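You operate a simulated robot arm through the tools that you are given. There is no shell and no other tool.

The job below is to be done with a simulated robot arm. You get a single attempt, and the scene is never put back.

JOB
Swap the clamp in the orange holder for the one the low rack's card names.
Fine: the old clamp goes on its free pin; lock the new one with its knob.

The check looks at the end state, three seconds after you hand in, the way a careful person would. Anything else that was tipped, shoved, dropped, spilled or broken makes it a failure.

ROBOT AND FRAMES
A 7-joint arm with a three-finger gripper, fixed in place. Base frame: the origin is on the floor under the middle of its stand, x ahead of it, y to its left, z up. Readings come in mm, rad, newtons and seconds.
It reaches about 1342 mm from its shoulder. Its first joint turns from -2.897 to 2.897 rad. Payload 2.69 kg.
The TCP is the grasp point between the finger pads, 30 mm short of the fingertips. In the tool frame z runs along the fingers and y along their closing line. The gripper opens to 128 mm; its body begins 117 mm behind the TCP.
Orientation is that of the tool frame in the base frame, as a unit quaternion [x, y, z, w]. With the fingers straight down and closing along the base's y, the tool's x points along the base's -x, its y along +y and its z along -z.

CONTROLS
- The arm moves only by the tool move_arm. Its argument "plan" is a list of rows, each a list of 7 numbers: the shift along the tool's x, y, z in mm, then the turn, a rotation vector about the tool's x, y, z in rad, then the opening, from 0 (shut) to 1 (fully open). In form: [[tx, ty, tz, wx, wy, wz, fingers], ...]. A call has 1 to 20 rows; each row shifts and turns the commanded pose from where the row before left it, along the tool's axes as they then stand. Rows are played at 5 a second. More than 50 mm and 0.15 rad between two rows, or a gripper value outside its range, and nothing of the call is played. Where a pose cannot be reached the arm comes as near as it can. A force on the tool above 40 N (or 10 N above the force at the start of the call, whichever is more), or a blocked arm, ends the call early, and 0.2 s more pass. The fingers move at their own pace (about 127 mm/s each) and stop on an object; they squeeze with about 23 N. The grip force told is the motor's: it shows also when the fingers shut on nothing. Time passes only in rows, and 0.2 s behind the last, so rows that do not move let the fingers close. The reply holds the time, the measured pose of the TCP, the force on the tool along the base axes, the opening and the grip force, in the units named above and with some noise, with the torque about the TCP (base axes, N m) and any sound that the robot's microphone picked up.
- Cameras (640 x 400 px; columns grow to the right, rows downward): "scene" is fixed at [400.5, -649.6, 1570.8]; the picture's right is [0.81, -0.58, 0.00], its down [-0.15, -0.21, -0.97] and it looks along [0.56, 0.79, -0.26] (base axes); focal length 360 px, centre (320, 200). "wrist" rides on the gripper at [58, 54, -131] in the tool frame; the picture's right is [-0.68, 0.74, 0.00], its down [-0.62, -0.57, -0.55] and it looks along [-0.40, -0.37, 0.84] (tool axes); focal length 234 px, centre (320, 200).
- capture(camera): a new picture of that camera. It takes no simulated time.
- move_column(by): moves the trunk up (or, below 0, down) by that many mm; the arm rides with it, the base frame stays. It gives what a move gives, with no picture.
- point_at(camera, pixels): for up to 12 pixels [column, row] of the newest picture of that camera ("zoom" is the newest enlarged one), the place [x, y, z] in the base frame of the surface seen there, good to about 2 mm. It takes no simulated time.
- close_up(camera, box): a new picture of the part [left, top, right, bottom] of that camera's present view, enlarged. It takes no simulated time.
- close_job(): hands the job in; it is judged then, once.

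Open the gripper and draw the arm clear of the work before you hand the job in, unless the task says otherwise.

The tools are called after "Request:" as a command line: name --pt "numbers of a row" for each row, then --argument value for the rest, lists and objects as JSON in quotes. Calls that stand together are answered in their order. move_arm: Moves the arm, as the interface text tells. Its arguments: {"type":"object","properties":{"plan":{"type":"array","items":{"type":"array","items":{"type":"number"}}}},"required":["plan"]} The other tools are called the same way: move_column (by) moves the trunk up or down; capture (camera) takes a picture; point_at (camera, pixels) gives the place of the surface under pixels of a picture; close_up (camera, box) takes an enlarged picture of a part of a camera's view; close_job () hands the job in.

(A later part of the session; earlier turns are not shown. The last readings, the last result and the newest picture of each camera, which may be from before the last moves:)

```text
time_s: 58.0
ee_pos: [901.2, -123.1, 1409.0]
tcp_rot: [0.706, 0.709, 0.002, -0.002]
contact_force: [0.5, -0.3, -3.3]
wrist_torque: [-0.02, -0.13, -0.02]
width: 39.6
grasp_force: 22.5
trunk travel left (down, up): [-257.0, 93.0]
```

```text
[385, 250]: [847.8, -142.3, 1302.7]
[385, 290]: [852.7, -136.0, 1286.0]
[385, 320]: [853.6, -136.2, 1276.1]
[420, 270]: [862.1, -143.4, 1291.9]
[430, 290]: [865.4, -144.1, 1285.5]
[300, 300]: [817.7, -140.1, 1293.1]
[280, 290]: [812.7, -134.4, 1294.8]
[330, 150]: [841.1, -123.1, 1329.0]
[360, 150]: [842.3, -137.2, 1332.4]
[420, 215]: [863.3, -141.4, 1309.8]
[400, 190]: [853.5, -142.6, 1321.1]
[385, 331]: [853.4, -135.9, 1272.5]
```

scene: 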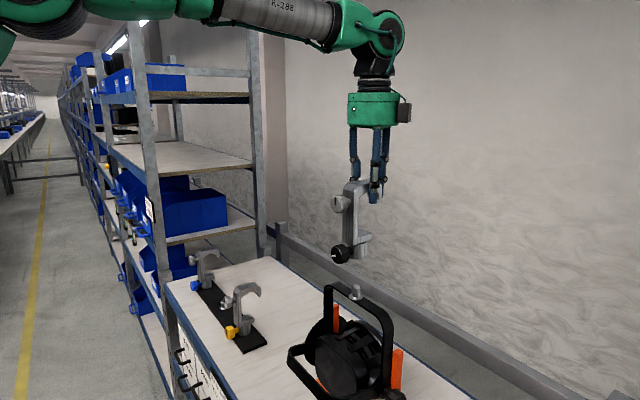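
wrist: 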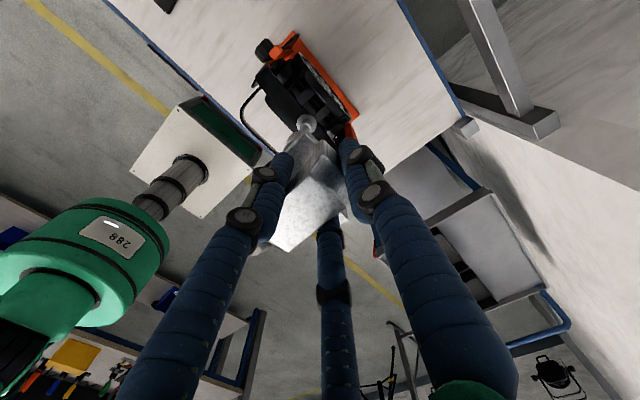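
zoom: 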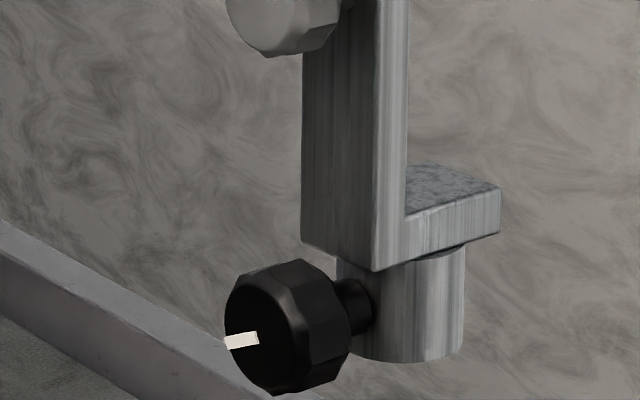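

Held socket centre is TCP + (−33.0, −0.9), bottom TCP−144.5; the tall rack is beyond y≈853, so there's room. I carry the clamp toward the rack at this height, stopping short to view the free pin.

Request:
move_arm --pt "42 -6 0 0 0 0 0.0" --pt "42 -6 0 0 0 0 0.0" --pt "42 -6 0 0 0 0 0.0" --pt "42 -6 0 0 0 0 0.0" --pt "42 -6 0 0 0 0 0.0" --pt "42 -6 0 0 0 0 0.0" --pt "42 -6 0 0 0 0 0.0" --pt "42 -6 0 0 0 0 0.0" --pt "42 -6 0 0 0 0 0.0" --pt "42 -6 0 0 0 0 0.0" --pt "0 0 0 0 0 0 0.0"

Request:
capture --camera "wrist"

Request:
capture --camera "scene"

```text
time_s: 60.4
ee_pos: [838.7, 297.5, 1410.5]
tcp_rot: [0.706, 0.708, 0.001, -0.001]
contact_force: [0.1, 0.1, -1.9]
wrist_torque: [-0.05, -0.11, -0.01]
width: 39.4
grasp_force: 22.4
trunk travel left (down, up): [-257.0, 93.0]
```

```text
taken
```

wrist: 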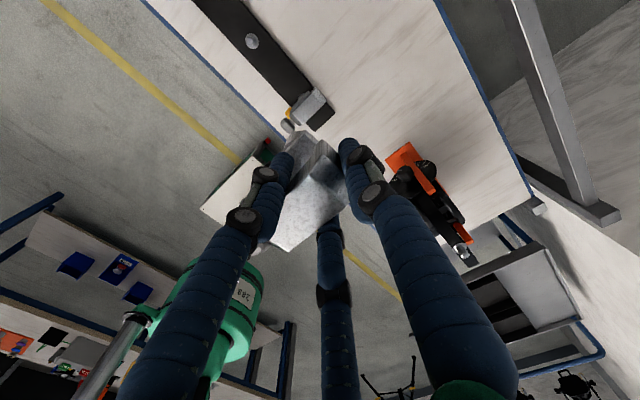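

```text
taken
```

scene: 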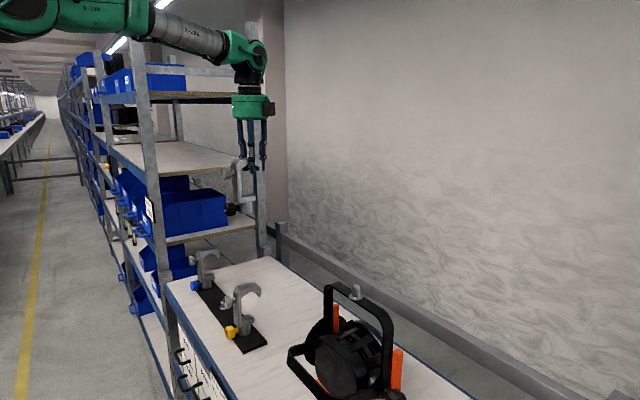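

The free pin shows at wrist (252,42). I zoom in and measure it.

Request:
close_up --camera "wrist" --box '[230, 22, 274, 62]'

Request:
point_at --camera "zoom" --pixels '[[320, 200], [310, 215], [330, 185], [300, 240], [340, 220], [290, 200], [320, 260], [260, 200], [380, 200], [320, 150], [320, 120], [320, 290]]'

```text
10.00 times, centred on (252, 42) of wrist
```

zoom: 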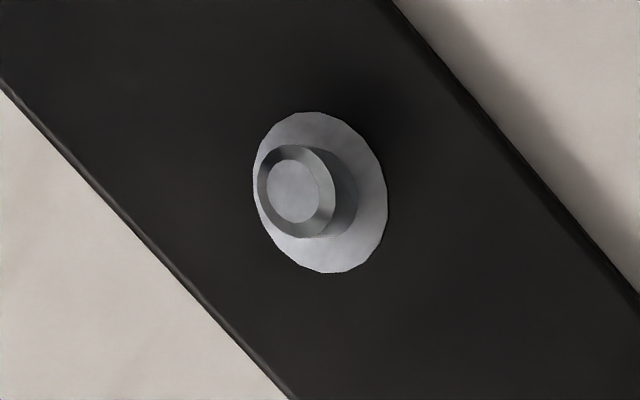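

```text
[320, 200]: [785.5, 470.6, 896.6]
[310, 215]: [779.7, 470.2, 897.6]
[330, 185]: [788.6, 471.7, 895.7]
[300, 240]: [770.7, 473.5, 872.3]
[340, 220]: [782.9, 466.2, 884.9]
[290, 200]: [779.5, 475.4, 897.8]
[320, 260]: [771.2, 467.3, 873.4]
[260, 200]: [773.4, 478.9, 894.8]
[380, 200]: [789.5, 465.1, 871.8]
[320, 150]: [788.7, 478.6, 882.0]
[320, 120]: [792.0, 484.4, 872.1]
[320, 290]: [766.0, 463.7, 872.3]
```

I query the pin's top-face centre and edges, plus the flange rim.

Request:
point_at --camera "zoom" --pixels '[[293, 191], [270, 188], [316, 194], [290, 164], [296, 219], [258, 160], [382, 215], [300, 116], [345, 268], [375, 165], [270, 230], [293, 191]]'

```text
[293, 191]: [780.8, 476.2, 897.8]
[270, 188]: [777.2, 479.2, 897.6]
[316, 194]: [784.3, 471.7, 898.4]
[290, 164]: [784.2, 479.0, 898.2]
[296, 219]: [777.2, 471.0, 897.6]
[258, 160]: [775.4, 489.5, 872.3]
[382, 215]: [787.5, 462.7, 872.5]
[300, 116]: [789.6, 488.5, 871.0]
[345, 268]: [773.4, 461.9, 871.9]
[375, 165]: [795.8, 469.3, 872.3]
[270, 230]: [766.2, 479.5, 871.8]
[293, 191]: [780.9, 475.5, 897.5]
```

Free pin centre (781, 475.2), top z 897.7, flange 872. I move over it (TCP target 814, 476.1) at height.

Request:
move_arm --pt "35.7 -4.9 0 0 0 0 0.0" --pt "35.7 -4.9 0 0 0 0 0.0" --pt "35.7 -4.9 0 0 0 0 0.0" --pt "35.7 -4.9 0 0 0 0 0.0" --pt "35.7 -4.9 0 0 0 0 0.0" --pt "0 0 0 0 0 0 0.0" --pt "0 0 0 0 0 0 0.0"

Request:
move_column --by -240

Request:
capture --camera "scene"

Request:
close_up --camera "scene" --box '[170, 170, 290, 350]'

```text
time_s: 62.0
ee_pos: [814.8, 476.0, 1413.4]
tcp_rot: [0.706, 0.708, 0.002, -0.001]
contact_force: [-0.4, 0.0, -2.0]
wrist_torque: [0.07, -0.09, -0.03]
width: 40.1
grasp_force: 23.1
trunk travel left (down, up): [-257.0, 93.0]
```

```text
time_s: 64.5
ee_pos: [814.7, 474.3, 1174.0]
tcp_rot: [0.706, 0.708, 0.001, -0.001]
contact_force: [-0.4, 0.6, -2.2]
wrist_torque: [0.03, -0.05, -0.01]
width: 39.7
grasp_force: 23.0
trunk travel left (down, up): [-17.0, 333.0]
```

```text
taken
```

scene: 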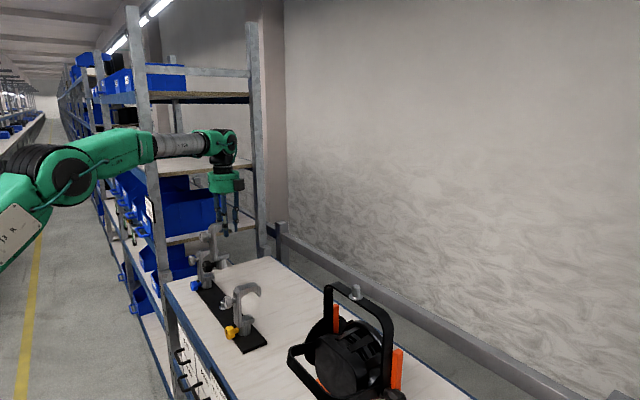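

```text
2.22 times, centred on (230, 260) of scene
```

zoom: 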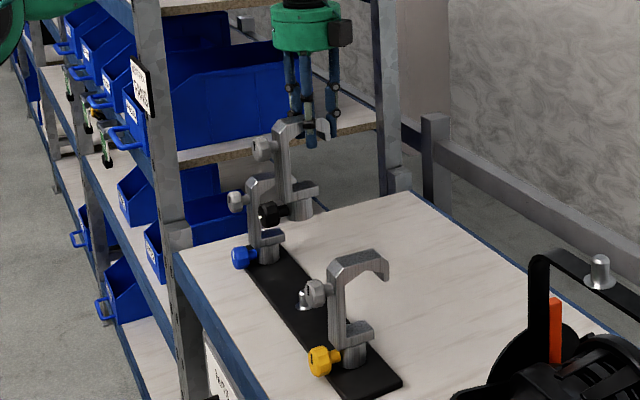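

The clamp hangs above the pin (bottom ≈1030). I measure the held socket's position again from the scene before lowering.

Request:
close_up --camera "scene" --box '[195, 215, 245, 265]'

Request:
point_at --camera "zoom" --pixels '[[360, 240], [375, 240], [390, 240], [345, 245], [360, 260], [300, 150], [320, 150], [375, 190], [250, 230], [400, 235], [330, 255], [315, 60]]'

```text
8.00 times, centred on (220, 240) of scene
```

zoom: 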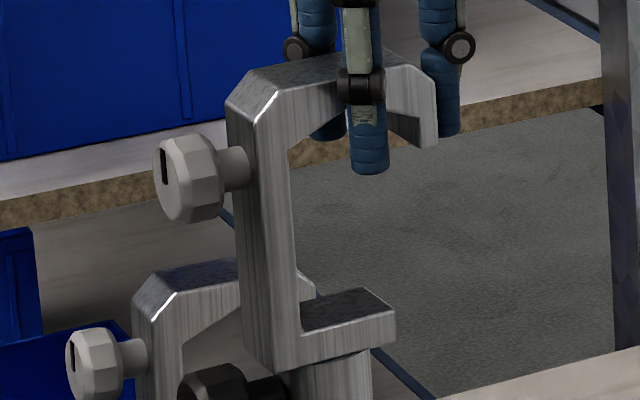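

```text
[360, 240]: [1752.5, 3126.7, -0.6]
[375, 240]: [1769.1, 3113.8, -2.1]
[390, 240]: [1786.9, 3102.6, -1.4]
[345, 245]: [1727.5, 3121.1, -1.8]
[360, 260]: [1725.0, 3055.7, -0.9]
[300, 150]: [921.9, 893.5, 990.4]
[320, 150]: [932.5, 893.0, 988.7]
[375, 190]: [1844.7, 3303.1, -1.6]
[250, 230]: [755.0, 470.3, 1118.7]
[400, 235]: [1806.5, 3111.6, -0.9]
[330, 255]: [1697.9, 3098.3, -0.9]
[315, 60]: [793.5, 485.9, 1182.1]
```

The box missed the socket; I re-zoom lower.

Request:
close_up --camera "scene" --box '[195, 235, 245, 285]'

Request:
point_at --camera "zoom" --pixels '[[330, 215], [345, 215], [310, 225], [360, 220], [330, 240], [270, 150], [255, 150], [285, 150], [340, 180], [380, 170], [210, 230], [340, 250]]'

```text
8.00 times, centred on (220, 260) of scene
```

zoom: 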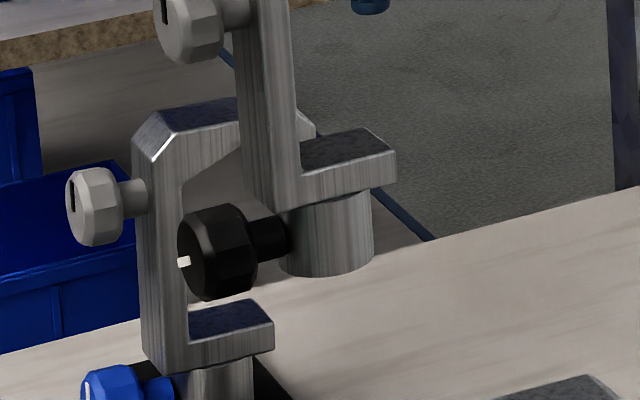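

```text
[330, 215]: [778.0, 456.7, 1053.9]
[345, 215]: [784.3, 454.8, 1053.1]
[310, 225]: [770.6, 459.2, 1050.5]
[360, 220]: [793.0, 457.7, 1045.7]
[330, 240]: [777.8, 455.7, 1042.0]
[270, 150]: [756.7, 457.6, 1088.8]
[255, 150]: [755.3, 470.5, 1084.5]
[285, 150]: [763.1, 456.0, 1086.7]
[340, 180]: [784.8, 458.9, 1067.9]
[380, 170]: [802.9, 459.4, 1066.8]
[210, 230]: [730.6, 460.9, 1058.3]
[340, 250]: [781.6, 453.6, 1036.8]
```

Held socket centre ≈ (782.7, 475.2) versus pin (781, 475.5): I shift −1.7 mm in x and lower 118 mm to just above the pin.

Request:
move_arm --pt "0.4 -1.7 8 0 0 0 0.0" --pt "0 0 18 0 0 0 0.0" --pt "0 0 18 0 0 0 0.0" --pt "0 0 18 0 0 0 0.0" --pt "0 0 18 0 0 0 0.0" --pt "0 0 18 0 0 0 0.0" --pt "0 0 16 0 0 0 0.0" --pt "0 0 0 0 0 0 0.0"

Request:
close_up --camera "scene" --box '[190, 250, 250, 330]'

Request:
capture --camera "wrist"

```text
time_s: 66.3
ee_pos: [814.2, 476.9, 1058.0]
tcp_rot: [0.707, 0.708, 0.002, -0.001]
contact_force: [1.0, -0.1, -2.0]
wrist_torque: [-0.01, -0.07, -0.01]
width: 39.6
grasp_force: 22.8
trunk travel left (down, up): [-17.0, 333.0]
```

```text
5.00 times, centred on (220, 290) of scene
```

zoom: 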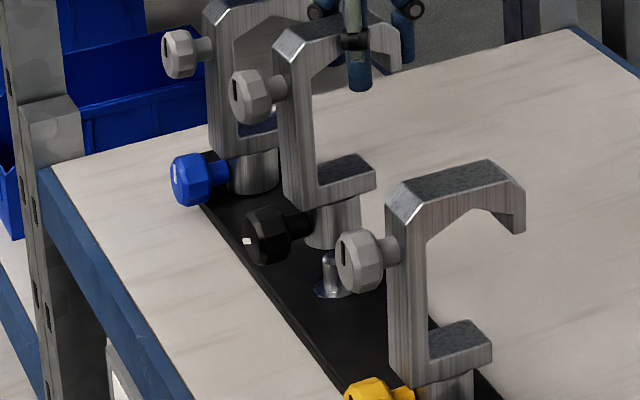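

```text
taken
```

wrist: 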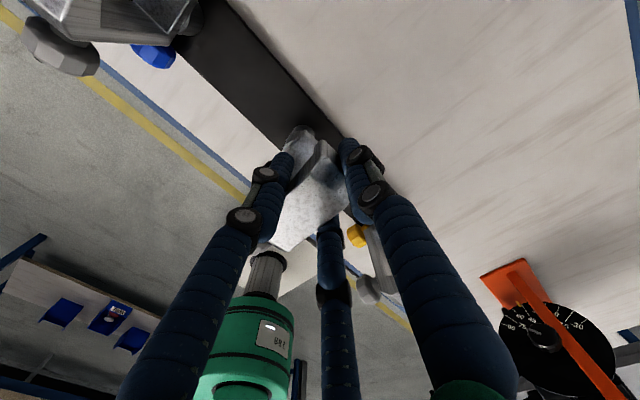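

Socket and pin centres line up horizontally in the image (≈332 vs ≈333 px). I check the depth direction with points.

Request:
point_at --camera "zoom" --pixels '[[332, 220], [345, 220], [332, 240], [318, 230], [322, 265], [326, 270], [324, 280], [318, 292], [332, 298], [345, 240], [332, 248], [356, 225]]'

```text
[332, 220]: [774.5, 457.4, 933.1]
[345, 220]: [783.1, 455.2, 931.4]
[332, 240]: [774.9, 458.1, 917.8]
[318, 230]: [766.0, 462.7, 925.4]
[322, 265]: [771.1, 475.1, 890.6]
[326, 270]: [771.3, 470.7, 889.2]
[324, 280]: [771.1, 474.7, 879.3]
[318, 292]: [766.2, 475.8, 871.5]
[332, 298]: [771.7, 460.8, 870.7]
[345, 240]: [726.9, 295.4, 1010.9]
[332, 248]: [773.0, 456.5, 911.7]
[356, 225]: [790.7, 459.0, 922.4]
```

Socket (780.7,475.9) vs pin ≈(780.5,476): aligned within ~1 mm. I lower slowly 38 mm over the pin.

Request:
move_arm --pt "0 0 5 0 0 0 0.0" --pt "0 0 5 0 0 0 0.0" --pt "0 0 5 0 0 0 0.0" --pt "0 0 5 0 0 0 0.0" --pt "0 0 5 0 0 0 0.0" --pt "0 0 5 0 0 0 0.0" --pt "0 0 4 0 0 0 0.0" --pt "0 0 4 0 0 0 0.0" --pt "0 0 0 0 0 0 0.0"

Request:
close_up --camera "scene" --box '[190, 250, 250, 330]'

```text
time_s: 68.3
ee_pos: [814.0, 476.8, 1021.1]
tcp_rot: [0.706, 0.708, 0.002, -0.002]
contact_force: [-0.6, -0.3, -2.3]
wrist_torque: [0.02, -0.05, 0.02]
width: 39.6
grasp_force: 23.4
trunk travel left (down, up): [-17.0, 333.0]
```

```text
5.00 times, centred on (220, 290) of scene
```

zoom: 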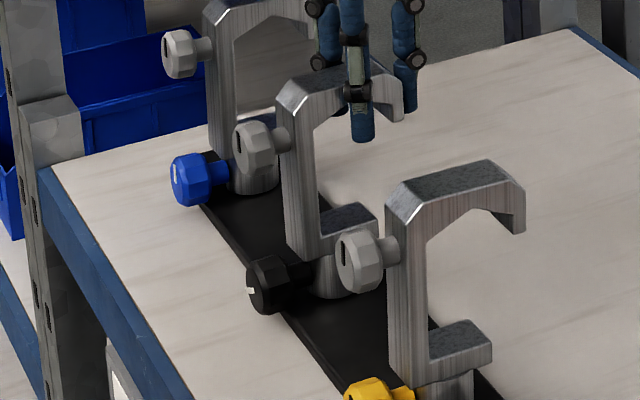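

It slid over the pin without contact force. I lower in 1.5 mm steps until the weight is taken by the rack.

Request:
move_arm --pt "0 0 1.5 0 0 0 0.0" --pt "0 0 1.5 0 0 0 0.0" --pt "0 0 1.0 0 0 0 0.0" --pt "0 0 0 0 0 0 0.0"

```text
time_s: 69.3
ee_pos: [812.9, 477.2, 1019.8]
tcp_rot: [0.706, 0.709, 0.004, -0.002]
contact_force: [7.2, 0.0, 18.8]
wrist_torque: [-0.1, 0.21, -0.02]
width: 39.7
grasp_force: 22.7
trunk travel left (down, up): [-17.0, 333.0]
```

Seated: 19 N upward reaction. I relieve 1.5 mm and open the fingers gradually.

Request:
move_arm --pt "0 0 -2.0 0 0 0 0.0" --pt "0 0 0 0 0 0 0.0" --pt "0 0 0 0 0 0 0.35" --pt "0 0 0 0 0 0 0.45" --pt "0 0 0 0 0 0 0.6" --pt "0 0 0 0 0 0 0.7" --pt "0 0 0 0 0 0 0.7"

Request:
close_up --camera "scene" --box '[190, 240, 270, 340]'

Request:
capture --camera "wrist"

```text
time_s: 70.9
ee_pos: [812.8, 477.7, 1019.1]
tcp_rot: [0.706, 0.708, 0.001, -0.002]
contact_force: [0.0, -0.1, 0.4]
wrist_torque: [0.0, 0.01, -0.02]
width: 89.3
grasp_force: 0.0
trunk travel left (down, up): [-17.0, 333.0]
```

```text
4.00 times, centred on (230, 290) of scene
```

zoom: 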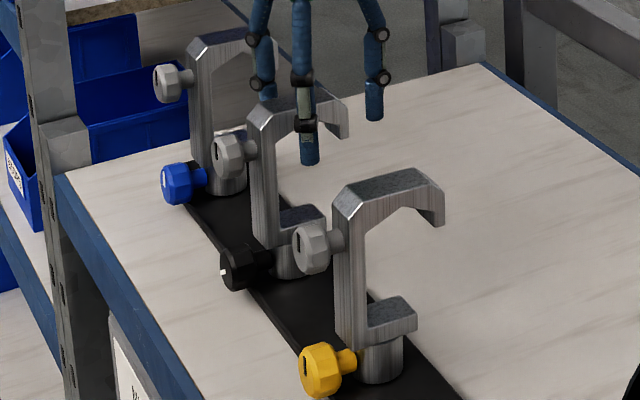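

```text
taken
```

wrist: 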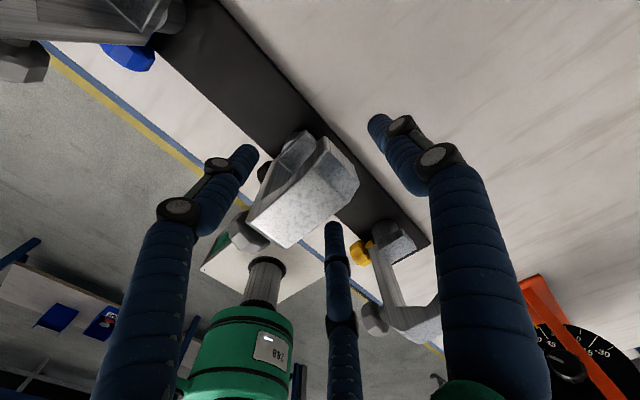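

Released and standing on the free pin. I lift the open hand straight up by 90 mm, then check the clamp.

Request:
move_arm --pt "0 0 -10 0 0 0 0.7" --pt "0 0 -20 0 0 0 0.7" --pt "0 0 -30 0 0 0 0.7" --pt "0 0 -30 0 0 0 0.7" --pt "0 0 -30 0 0 0 0.7" --pt "0 0 0 0 0 0 0.7"

Request:
close_up --camera "scene" --box '[190, 240, 270, 360]'

Request:
close_up --camera "wrist" --box '[180, 50, 460, 350]'

```text
time_s: 72.3
ee_pos: [814.0, 477.3, 1139.4]
tcp_rot: [0.705, 0.709, 0.002, -0.002]
contact_force: [0.4, 0.5, 0.3]
wrist_torque: [0.0, -0.03, -0.02]
width: 89.7
grasp_force: 0.1
trunk travel left (down, up): [-17.0, 333.0]
```

```text
3.33 times, centred on (230, 300) of scene
```

zoom: 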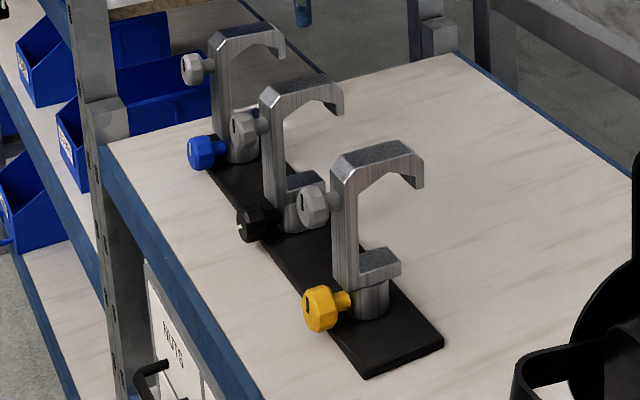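

```text
1.33 times, centred on (320, 200) of wrist
```

zoom: 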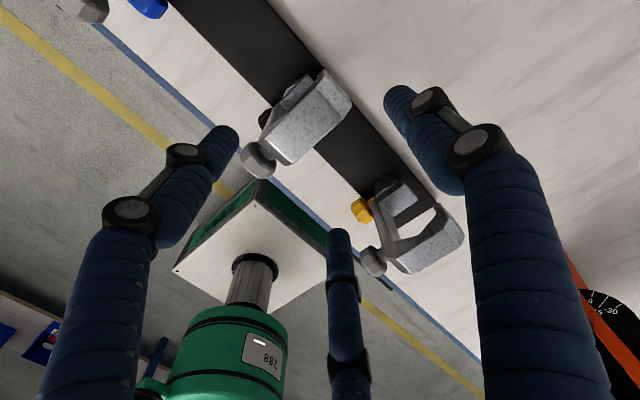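

The old clamp stands on the free pin. Now I move the open hand over the yellow clamp (TCP ≈ 813, 295) at this height.

Request:
move_arm --pt "-45.4 0 0 0 0 0 0.7" --pt "-45.4 0 0 0 0 0 0.7" --pt "-45.4 0 0 0 0 0 0.7" --pt "-45.4 0 0 0 0 0 0.7" --pt "0 0 0 0 0 0 0.7"

Request:
capture --camera "wrist"

Request:
close_up --camera "scene" --box '[190, 200, 290, 360]'

```text
time_s: 73.5
ee_pos: [813.6, 293.4, 1138.7]
tcp_rot: [0.706, 0.708, 0.002, -0.002]
contact_force: [-0.3, -0.4, 0.1]
wrist_torque: [0.07, -0.01, 0.0]
width: 89.9
grasp_force: 0.1
trunk travel left (down, up): [-17.0, 333.0]
```

```text
taken
```

wrist: 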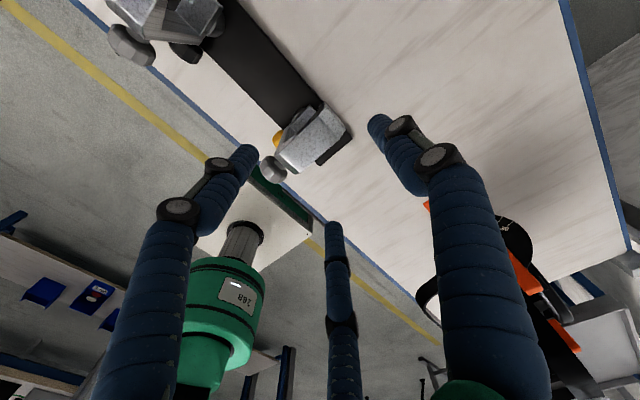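

```text
2.50 times, centred on (240, 280) of scene
```

zoom: 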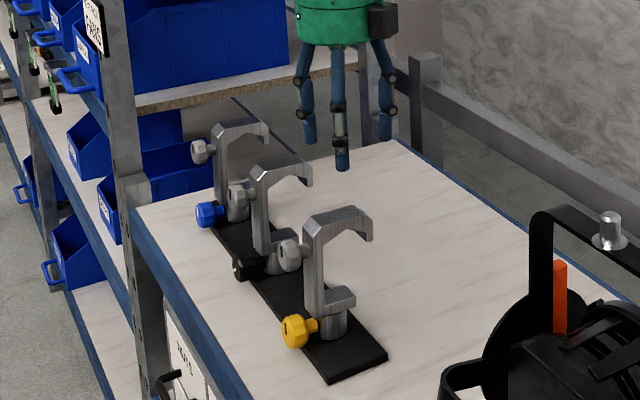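

Hand is above the yellow clamp, seen at wrist (310,140). I zoom in to measure its top bar outline.

Request:
close_up --camera "wrist" --box '[250, 90, 370, 200]'

Request:
point_at --camera "zoom" --pixels '[[330, 200], [405, 100], [430, 170], [390, 75], [440, 140], [270, 190], [330, 270], [380, 230], [300, 150], [350, 110], [290, 260], [210, 250]]'

```text
3.64 times, centred on (310, 145) of wrist
```

zoom: 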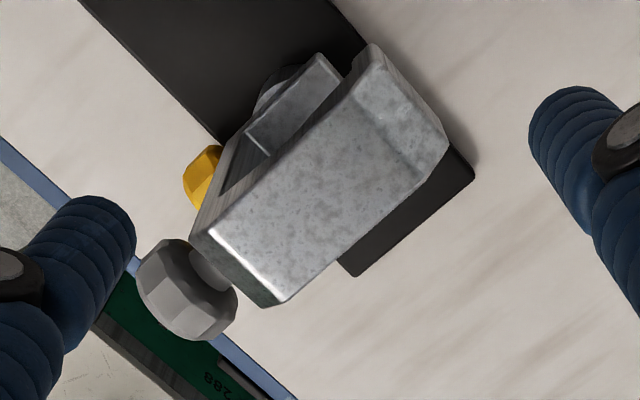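

```text
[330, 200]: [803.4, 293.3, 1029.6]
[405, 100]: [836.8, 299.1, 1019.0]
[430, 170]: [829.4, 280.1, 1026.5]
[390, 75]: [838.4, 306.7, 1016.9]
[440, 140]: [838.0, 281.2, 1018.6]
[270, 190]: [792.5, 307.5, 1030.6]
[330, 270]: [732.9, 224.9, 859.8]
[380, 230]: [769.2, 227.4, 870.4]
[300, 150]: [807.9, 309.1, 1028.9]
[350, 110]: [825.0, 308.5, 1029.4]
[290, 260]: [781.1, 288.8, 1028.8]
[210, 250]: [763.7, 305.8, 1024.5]
```

Yellow top bar centre y≈295.4, front face x≈839, top z≈1029. I descend straddling it to TCP z≈1019.5.

Request:
move_arm --pt "2 0 15 0 0 0 0.7" --pt "0 0 18 0 0 0 0.7" --pt "0 0 18 0 0 0 0.7" --pt "0 0 18 0 0 0 0.7" --pt "0 0 18 0 0 0 0.7" --pt "0 0 18 0 0 0 0.7" --pt "0 0 14 0 0 0 0.7" --pt "0 0 0 0 0 0 0.7"

Request:
close_up --camera "scene" --box '[200, 240, 290, 360]'

Request:
close_up --camera "wrist" --box '[210, 85, 430, 265]'

```text
time_s: 75.3
ee_pos: [813.0, 299.0, 1019.6]
tcp_rot: [0.706, 0.709, 0.001, -0.002]
contact_force: [-0.5, 0.7, 0.0]
wrist_torque: [0.01, -0.01, -0.01]
width: 89.9
grasp_force: 0.2
trunk travel left (down, up): [-17.0, 333.0]
```

```text
3.33 times, centred on (245, 300) of scene
```

zoom: 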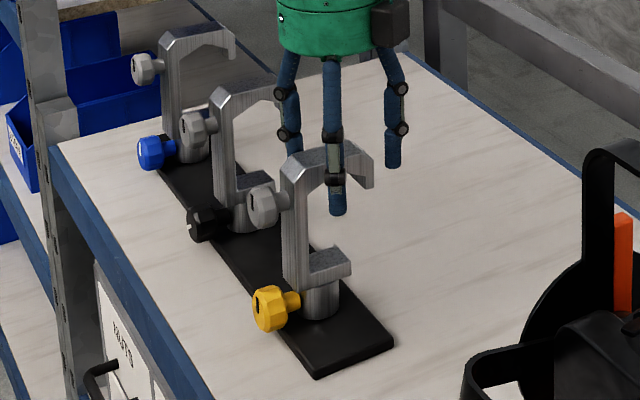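

```text
2.22 times, centred on (320, 175) of wrist
```

zoom: 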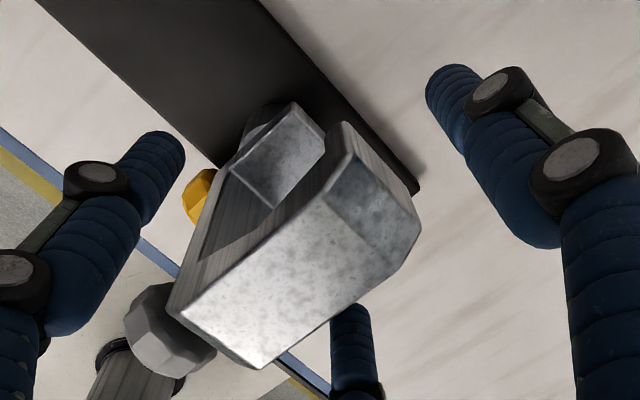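

y reads 299 (expected 295.4); I take a steady reading with a 2 mm correction before closing.

Request:
move_arm --pt "-1.5 0 0 0 0 0 0.7" --pt "0 0 0 0 0 0 0.7"

Request:
move_arm --pt "0 0 0 0 0 0 0.7"

```text
time_s: 75.9
ee_pos: [813.9, 296.1, 1019.8]
tcp_rot: [0.706, 0.708, 0.002, -0.002]
contact_force: [0.3, -0.2, -0.4]
wrist_torque: [0.01, 0.02, 0.01]
width: 89.8
grasp_force: 0.2
trunk travel left (down, up): [-17.0, 333.0]
```

```text
time_s: 76.3
ee_pos: [814.2, 297.0, 1018.1]
tcp_rot: [0.706, 0.709, 0.001, -0.002]
contact_force: [-0.1, 1.1, 0.6]
wrist_torque: [-0.01, -0.01, -0.01]
width: 89.8
grasp_force: 0.0
trunk travel left (down, up): [-17.0, 333.0]
```

Around y 296.5; I shift −1 mm and close gradually on the yellow clamp's top bar.

Request:
move_arm --pt "-1 0 0 0 0 0 0.55" --pt "0 0 0 0 0 0 0.45" --pt "0 0 0 0 0 0 0.35" --pt "0 0 0 0 0 0 0.2" --pt "0 0 0 0 0 0 0.0" --pt "0 0 0 0 0 0 0.0"

Request:
close_up --camera "scene" --box '[200, 240, 290, 360]'

```text
time_s: 77.7
ee_pos: [814.5, 293.8, 1020.3]
tcp_rot: [0.706, 0.708, 0.001, -0.003]
contact_force: [1.0, -1.0, 0.7]
wrist_torque: [-0.09, -0.01, 0.06]
width: 39.8
grasp_force: 23.2
trunk travel left (down, up): [-17.0, 333.0]
```

```text
3.33 times, centred on (245, 300) of scene
```

zoom: 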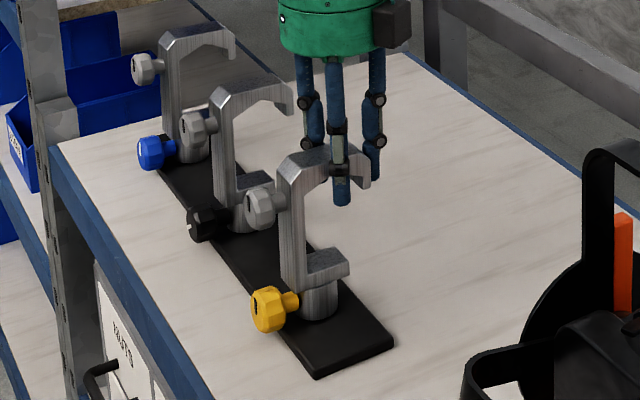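

Gripped (width 39.8) with little side force. I lift 6 mm gently to check it is free of the rack.

Request:
move_arm --pt "0 0 -2 0 0 0 0.0" --pt "0 0 -2 0 0 0 0.0" --pt "0 0 -2 0 0 0 0.0" --pt "0 0 0 0 0 0 0.0"

Request:
close_up --camera "scene" --box '[200, 240, 290, 360]'

```text
time_s: 78.7
ee_pos: [815.0, 294.4, 1026.1]
tcp_rot: [0.706, 0.708, 0.002, -0.002]
contact_force: [-0.8, -0.3, -2.1]
wrist_torque: [0.01, -0.08, 0.02]
width: 39.4
grasp_force: 22.8
trunk travel left (down, up): [-17.0, 333.0]
```

```text
3.33 times, centred on (245, 300) of scene
```

zoom: 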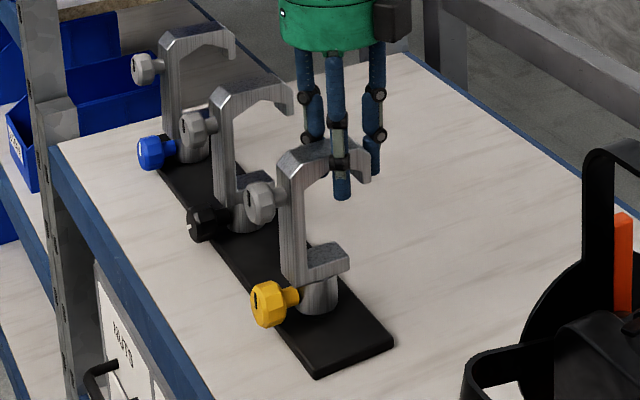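

The yellow clamp is free (only 2 N weight), so it was not locked to the rack. I lift it clear with the arm, then raise the trunk.

Request:
move_arm --pt "0 0 -8 0 0 0 0.0" --pt "0 0 -12 0 0 0 0.0" --pt "0 0 -16 0 0 0 0.0" --pt "0 0 -25 0 0 0 0.0" --pt "0 0 -25 0 0 0 0.0" --pt "0 0 -25 0 0 0 0.0" --pt "0 0 -25 0 0 0 0.0" --pt "0 0 0 0 0 0 0.0"

Request:
move_column --by 240

Request:
capture --camera "scene"

```text
time_s: 80.5
ee_pos: [813.1, 294.6, 1161.1]
tcp_rot: [0.706, 0.708, 0.002, -0.002]
contact_force: [0.1, -0.3, -2.1]
wrist_torque: [0.01, -0.11, -0.01]
width: 39.8
grasp_force: 22.7
trunk travel left (down, up): [-17.0, 333.0]
```

```text
time_s: 83.0
ee_pos: [813.8, 294.2, 1400.6]
tcp_rot: [0.706, 0.708, 0.002, -0.002]
contact_force: [0.2, 0.8, -2.6]
wrist_torque: [0.0, -0.11, -0.03]
width: 39.6
grasp_force: 22.8
trunk travel left (down, up): [-257.0, 93.0]
```

```text
taken
```

scene: 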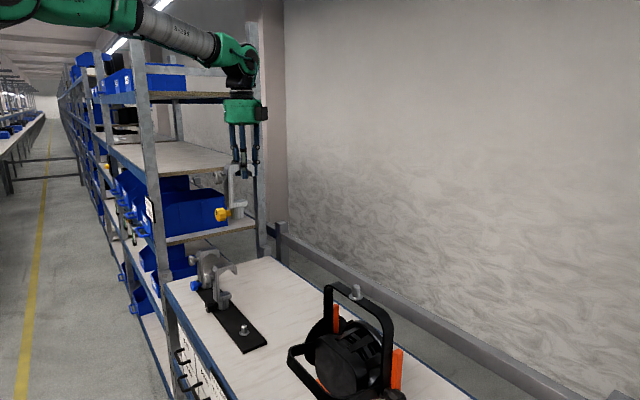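

I carry the yellow clamp at this height to above the lamp's spigot (TCP target ≈ 902.5, −125).

Request:
move_arm --pt "-41.9 8.9 0 0 0 0 0.0" --pt "-41.9 8.9 0 0 0 0 0.0" --pt "-41.9 8.9 0 0 0 0 0.0" --pt "-41.9 8.9 0 0 0 0 0.0" --pt "-41.9 8.9 0 0 0 0 0.0" --pt "-41.9 8.9 0 0 0 0 0.0" --pt "-41.9 8.9 0 0 0 0 0.0" --pt "-41.9 8.9 0 0 0 0 0.0" --pt "-41.9 8.9 0 0 0 0 0.0" --pt "-41.9 8.9 0 0 0 0 0.0" --pt "0 0 0 0 0 0 0.0" --pt "0 0 0 0 0 0 0.0"

Request:
close_up --camera "scene" --box '[310, 210, 390, 310]'

```text
time_s: 85.6
ee_pos: [905.2, -123.3, 1398.1]
tcp_rot: [0.706, 0.708, 0.002, -0.002]
contact_force: [-0.3, 0.5, -2.2]
wrist_torque: [-0.06, -0.11, 0.01]
width: 39.5
grasp_force: 22.6
trunk travel left (down, up): [-257.0, 93.0]
```

```text
4.00 times, centred on (350, 260) of scene
```

zoom: 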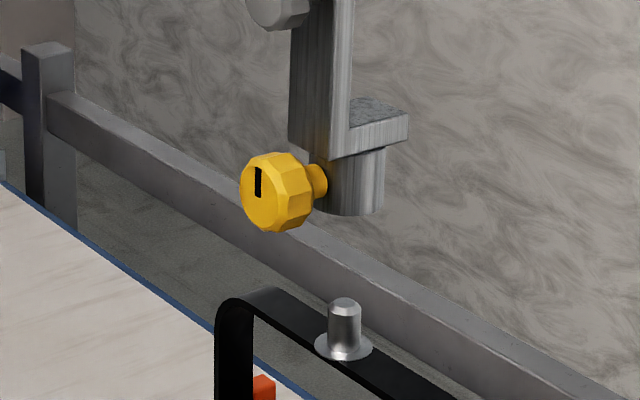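

Clamp hangs ~60 mm above the spigot. I measure socket and spigot together in this zoom.

Request:
point_at --camera "zoom" --pixels '[[347, 175], [360, 175], [335, 190], [347, 200], [372, 180], [345, 320], [345, 340], [345, 303], [335, 325], [355, 325], [347, 212], [262, 185]]'

```text
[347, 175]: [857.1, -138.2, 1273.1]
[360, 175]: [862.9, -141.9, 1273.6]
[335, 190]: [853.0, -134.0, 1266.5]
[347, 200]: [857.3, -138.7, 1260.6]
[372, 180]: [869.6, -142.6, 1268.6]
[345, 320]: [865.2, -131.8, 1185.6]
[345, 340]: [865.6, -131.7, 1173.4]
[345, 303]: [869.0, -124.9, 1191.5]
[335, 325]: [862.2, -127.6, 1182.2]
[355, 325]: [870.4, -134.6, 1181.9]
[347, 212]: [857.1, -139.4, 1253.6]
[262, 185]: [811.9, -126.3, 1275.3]
```

Socket centre ≈ (869.8,−122.6), spigot ≈ (870.4,−125.2). I shift (+0.6,−2.6) and lower 50 mm to just above the spigot.

Request:
move_arm --pt "-2.6 0.6 0 0 0 0 0.0" --pt "0 0 12 0 0 0 0.0" --pt "0 0 14 0 0 0 0.0" --pt "0 0 14 0 0 0 0.0" --pt "0 0 10 0 0 0 0.0" --pt "0 0 0 0 0 0 0.0" --pt "0 0 0 0 0 0 0.0"

Request:
close_up --camera "scene" --box '[320, 240, 380, 310]'

Request:
point_at --camera "zoom" --pixels '[[290, 120], [310, 120], [270, 130], [330, 120], [290, 150], [288, 190], [285, 215], [275, 205], [300, 205], [285, 240], [300, 150], [340, 130]]'

```text
time_s: 87.2
ee_pos: [904.7, -126.9, 1348.5]
tcp_rot: [0.706, 0.708, 0.001, -0.001]
contact_force: [0.1, -0.3, -1.7]
wrist_torque: [0.01, -0.1, -0.03]
width: 39.6
grasp_force: 22.9
trunk travel left (down, up): [-257.0, 93.0]
```

```text
5.71 times, centred on (350, 275) of scene
```

zoom: 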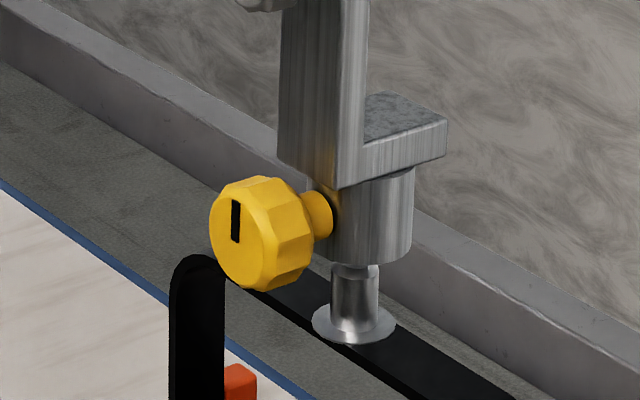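

```text
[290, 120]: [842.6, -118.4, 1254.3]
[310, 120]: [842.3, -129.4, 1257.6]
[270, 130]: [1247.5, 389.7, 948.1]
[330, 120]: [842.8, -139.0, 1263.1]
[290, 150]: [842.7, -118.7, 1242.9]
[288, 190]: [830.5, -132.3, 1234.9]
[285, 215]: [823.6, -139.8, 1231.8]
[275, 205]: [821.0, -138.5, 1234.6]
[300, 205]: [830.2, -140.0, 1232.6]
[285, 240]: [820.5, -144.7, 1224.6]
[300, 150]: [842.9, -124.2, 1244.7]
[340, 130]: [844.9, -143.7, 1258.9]
```

Socket sits right above the spigot top. I verify centring with points on both.

Request:
point_at --camera "zoom" --pixels '[[360, 220], [380, 220], [345, 240], [400, 220], [360, 240], [372, 250], [355, 295], [345, 300], [365, 300], [355, 310], [338, 300], [374, 300]]'

```text
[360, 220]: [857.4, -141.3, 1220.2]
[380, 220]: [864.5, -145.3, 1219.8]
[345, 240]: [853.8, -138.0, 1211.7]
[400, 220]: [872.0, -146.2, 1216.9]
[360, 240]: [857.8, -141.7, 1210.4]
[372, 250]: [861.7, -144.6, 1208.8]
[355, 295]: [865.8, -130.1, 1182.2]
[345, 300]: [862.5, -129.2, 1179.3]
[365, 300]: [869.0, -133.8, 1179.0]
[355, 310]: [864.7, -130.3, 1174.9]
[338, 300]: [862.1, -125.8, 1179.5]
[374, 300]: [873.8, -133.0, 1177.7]
```

Socket (870.5,−126.1) vs spigot (870.2,−124.9): I shift +1 mm in y and lower 30 mm over the spigot in small steps.

Request:
move_arm --pt "1.0 -0.2 4 0 0 0 0.0" --pt "0 0 5 0 0 0 0.0" --pt "0 0 5 0 0 0 0.0" --pt "0 0 5 0 0 0 0.0" --pt "0 0 5 0 0 0 0.0" --pt "0 0 4 0 0 0 0.0" --pt "0 0 0 0 0 0 0.0"

Request:
close_up --camera "scene" --box '[310, 220, 390, 320]'

```text
time_s: 88.8
ee_pos: [905.6, -125.7, 1320.4]
tcp_rot: [0.705, 0.709, 0.002, -0.002]
contact_force: [0.7, 0.3, -2.5]
wrist_torque: [0.0, -0.09, 0.04]
width: 39.5
grasp_force: 22.4
trunk travel left (down, up): [-257.0, 93.0]
```

```text
4.00 times, centred on (350, 270) of scene
```

zoom: 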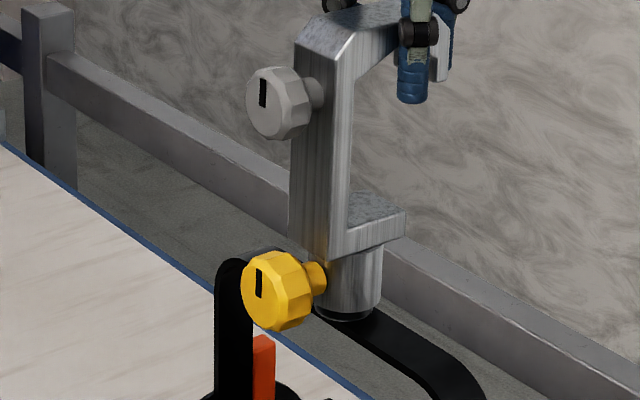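

It's over the spigot with no contact force; about 6 mm to go. I lower in 1.5 mm steps to seat it.

Request:
move_arm --pt "0 0 1.5 0 0 0 0.0" --pt "0 0 1.5 0 0 0 0.0" --pt "0 0 1.5 0 0 0 0.0" --pt "0 0 1.0 0 0 0 0.0" --pt "0 0 0 0 0 0 0.0"

```text
time_s: 90.0
ee_pos: [905.4, -125.2, 1316.0]
tcp_rot: [0.706, 0.708, 0.002, -0.002]
contact_force: [-0.4, -0.6, -2.4]
wrist_torque: [0.02, -0.09, -0.03]
width: 39.7
grasp_force: 22.6
trunk travel left (down, up): [-257.0, 93.0]
```

No contact yet (still −2.4 N). I continue in 1 mm steps.

Request:
move_arm --pt "0 0 1.0 0 0 0 0.0" --pt "0 0 1.0 0 0 0 0.0" --pt "0 0 1.0 0 0 0 0.0" --pt "0 0 0 0 0 0 0.0"

Request:
close_up --camera "scene" --box '[325, 270, 375, 310]'

```text
time_s: 91.0
ee_pos: [904.1, -126.3, 1314.8]
tcp_rot: [0.706, 0.709, 0.002, -0.001]
contact_force: [0.8, 1.5, 8.8]
wrist_torque: [0.16, 0.07, -0.01]
width: 39.5
grasp_force: 23.1
trunk travel left (down, up): [-257.0, 93.0]
```

```text
10.00 times, centred on (350, 290) of scene
```

zoom: 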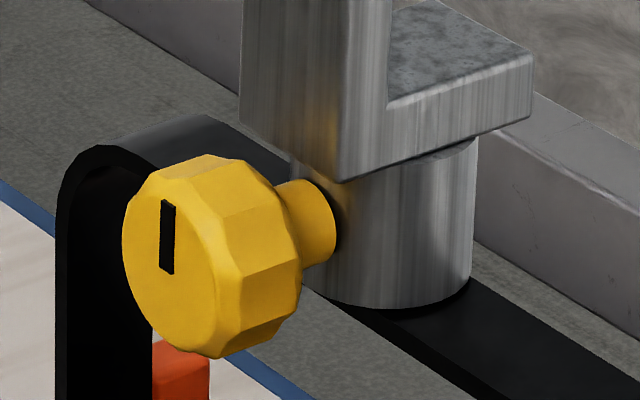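

Seated on the flange (8.8 N up). I relieve ~1 mm and open the fingers slowly so the clamp stays upright.

Request:
move_arm --pt "0 0 -0.8 0 0 0 0.0" --pt "0 0 0 0 0 0 0.0" --pt "0 0 0 0 0 0 0.33" --pt "0 0 0 0 0 0 0.36" --pt "0 0 0 0 0 0 0.4" --pt "0 0 0 0 0 0 0.5" --pt "0 0 0 0 0 0 0.6" --pt "0 0 0 0 0 0 0.7" --pt "0 0 0 0 0 0 0.7"

Request:
close_up --camera "scene" --box '[300, 210, 400, 320]'

```text
time_s: 93.0
ee_pos: [904.0, -126.0, 1313.6]
tcp_rot: [0.706, 0.708, 0.002, -0.001]
contact_force: [0.2, 0.6, 1.6]
wrist_torque: [-0.01, 0.02, -0.02]
width: 89.6
grasp_force: 0.1
trunk travel left (down, up): [-257.0, 93.0]
```

```text
3.64 times, centred on (350, 265) of scene
```

zoom: 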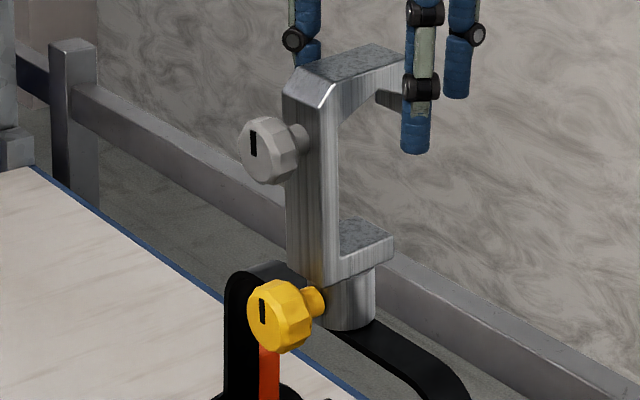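

It stands upright on its own. I lift the open hand straight up 90 mm.

Request:
move_arm --pt "0 0 -10 0 0 0 0.7" --pt "0 0 -15 0 0 0 0.7" --pt "0 0 -20 0 0 0 0.7" --pt "0 0 -25 0 0 0 0.7" --pt "0 0 -25 0 0 0 0.7" --pt "0 0 0 0 0 0 0.7"

Request:
close_up --camera "scene" --box '[300, 210, 400, 320]'

Request:
point_at --camera "zoom" --pixels '[[295, 110], [315, 110], [300, 230], [320, 230], [320, 70], [370, 55], [345, 310], [360, 300], [265, 320], [258, 150], [335, 300], [370, 100]]'

```text
time_s: 94.4
ee_pos: [904.4, -126.2, 1408.1]
tcp_rot: [0.706, 0.708, 0.002, -0.002]
contact_force: [0.0, 0.1, 0.9]
wrist_torque: [0.0, 0.0, 0.01]
width: 89.6
grasp_force: 0.0
trunk travel left (down, up): [-257.0, 93.0]
```

```text
3.64 times, centred on (350, 265) of scene
```

zoom: 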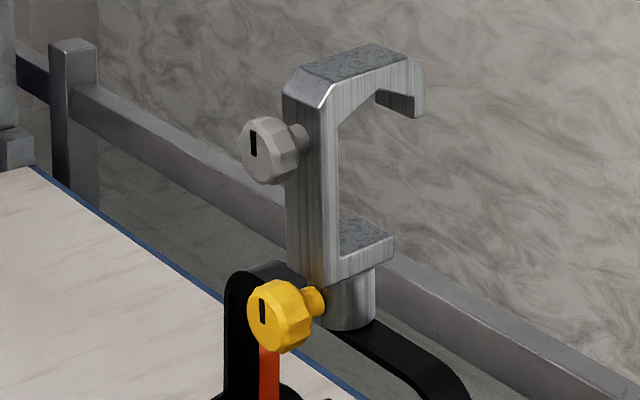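

```text
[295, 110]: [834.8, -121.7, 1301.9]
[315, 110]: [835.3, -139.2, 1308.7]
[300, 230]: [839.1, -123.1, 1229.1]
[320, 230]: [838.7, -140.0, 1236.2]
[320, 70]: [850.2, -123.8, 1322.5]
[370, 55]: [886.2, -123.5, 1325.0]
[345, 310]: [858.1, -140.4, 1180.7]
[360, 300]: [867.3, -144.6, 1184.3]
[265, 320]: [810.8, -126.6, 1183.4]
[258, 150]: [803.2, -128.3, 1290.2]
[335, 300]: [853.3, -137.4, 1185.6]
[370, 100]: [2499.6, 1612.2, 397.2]
```

The clamp leans about 3°. I let a moment pass and look again to see whether it is settling.

Request:
move_arm --pt "0 0 0 0 0 0 0.7" --pt "0 0 0 0 0 0 0.7" --pt "0 0 0 0 0 0 0.7"

Request:
close_up --camera "scene" --box '[300, 210, 400, 320]'

Request:
point_at --camera "zoom" --pixels '[[295, 110], [315, 110], [300, 230], [320, 230], [320, 70], [370, 55], [345, 310], [360, 300], [265, 320], [258, 150], [335, 300], [350, 40]]'

```text
time_s: 95.2
ee_pos: [904.3, -126.7, 1408.3]
tcp_rot: [0.706, 0.708, 0.002, -0.002]
contact_force: [0.3, 0.1, -0.8]
wrist_torque: [0.0, -0.01, 0.02]
width: 89.5
grasp_force: 0.1
trunk travel left (down, up): [-257.0, 93.0]
```

```text
3.64 times, centred on (350, 265) of scene
```

zoom: 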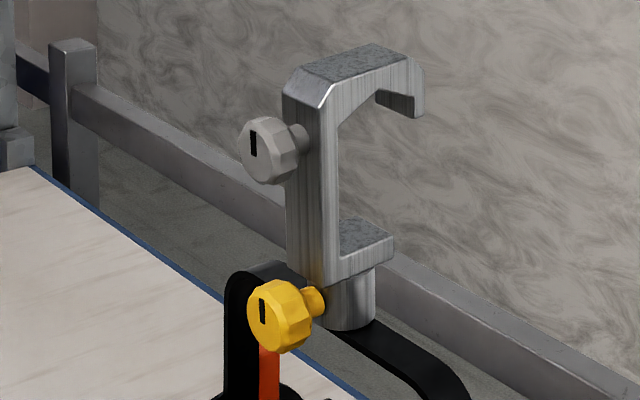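

```text
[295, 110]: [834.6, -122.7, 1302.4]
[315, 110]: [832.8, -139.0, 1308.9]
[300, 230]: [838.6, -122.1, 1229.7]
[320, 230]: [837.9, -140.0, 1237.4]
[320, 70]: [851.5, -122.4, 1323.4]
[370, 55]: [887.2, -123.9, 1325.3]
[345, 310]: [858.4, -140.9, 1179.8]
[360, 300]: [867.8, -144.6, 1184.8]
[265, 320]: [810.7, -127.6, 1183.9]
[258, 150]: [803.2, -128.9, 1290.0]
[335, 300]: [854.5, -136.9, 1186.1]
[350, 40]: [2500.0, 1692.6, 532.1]
```

The lean is steady at ~3°. I move the hand back to x≈698 at height and pitch it up to point along +x again.

Request:
move_arm --pt "0 -41.2 0 0 0 0 0.6" --pt "0 -41.2 0 0 0 0 0.5" --pt "0 -41.2 0 0 0 0 0.5" --pt "0 -41.2 0 0 0 0 0.5" --pt "0 -41.2 0 0 0 0 0.5" --pt "0 0 0 0 0 0 0.5"

Request:
move_arm --pt "0 0 0 -0.0924 0 0 0.5" --pt "0 0 0 -0.0924 0 0 0.5" --pt "0 0 0 -0.0924 0 0 0.5" --pt "0 0 0 -0.0924 0 0 0.5" --pt "0 0 0 -0.0924 0 0 0.5" --pt "0 0 0 -0.0924 0 0 0.5" --pt "0 0 0 -0.0924 0 0 0.5" --pt "0 0 0 -0.0924 0 0 0.5" --pt "0 0 0 -0.0924 0 0 0.5" --pt "0 0 0 -0.0924 0 0 0.5" --pt "0 0 0 -0.0924 0 0 0.5" --pt "0 0 0 -0.0924 0 0 0.5" --pt "0 0 0 -0.0924 0 0 0.5" --pt "0 0 0 -0.0924 0 0 0.5" --pt "0 0 0 -0.0924 0 0 0.5" --pt "0 0 0 -0.0924 0 0 0.5" --pt "0 0 0 -0.0924 0 0 0.5" --pt "0 0 0 0 0 0 0.5"

Request:
capture --camera "scene"

```text
time_s: 96.6
ee_pos: [698.7, -127.6, 1407.1]
tcp_rot: [0.706, 0.708, 0.002, -0.002]
contact_force: [0.0, 0.1, 0.8]
wrist_torque: [0.0, 0.0, -0.03]
width: 63.9
grasp_force: 0.0
trunk travel left (down, up): [-257.0, 93.0]
```

```text
time_s: 100.4
ee_pos: [700.5, -127.8, 1408.7]
tcp_rot: [0.5, 0.499, 0.502, 0.498]
contact_force: [0.2, 0.1, -0.7]
wrist_torque: [-0.01, 0.03, 0.0]
width: 64.0
grasp_force: 0.0
trunk travel left (down, up): [-257.0, 93.0]
```

```text
taken
```

scene: 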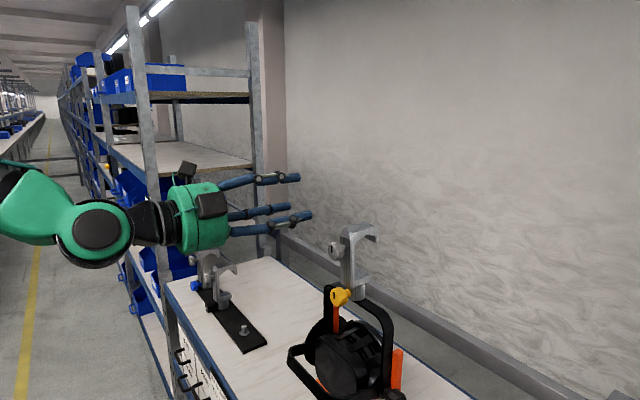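

Hand is level and aligned. In this free space I test how far the wrist rolls in the tightening (+) direction before it reaches a limit.

Request:
move_arm --pt "0 0 0 0 0 0.1 0.5" --pt "0 0 0 0 0 0.1 0.5" --pt "0 0 0 0 0 0.1 0.5" --pt "0 0 0 0 0 0.1 0.5" --pt "0 0 0 0 0 0.1 0.5" --pt "0 0 0 0 0 0.1 0.5" --pt "0 0 0 0 0 0.1 0.5" --pt "0 0 0 0 0 0.1 0.5" --pt "0 0 0 0 0 0.1 0.5" --pt "0 0 0 0 0 0.1 0.5" --pt "0 0 0 0 0 0.1 0.5" --pt "0 0 0 0 0 0.1 0.5" --pt "0 0 0 0 0 0.1 0.5" --pt "0 0 0 0 0 0.1 0.5" --pt "0 0 0 0 0 0.1 0.5" --pt "0 0 0 0 0 0.1 0.5" --pt "0 0 0 0 0 0.1 0.5" --pt "0 0 0 0 0 0.1 0.5" --pt "0 0 0 0 0 0.1 0.5" --pt "0 0 0 0 0 0 0.5"

```text
time_s: 104.6
ee_pos: [698.9, -127.3, 1409.3]
tcp_rot: [0.698, -0.117, 0.696, -0.119]
contact_force: [0.7, 0.2, -0.7]
wrist_torque: [-0.03, 0.0, -0.05]
width: 64.1
grasp_force: 0.1
trunk travel left (down, up): [-257.0, 93.0]
```

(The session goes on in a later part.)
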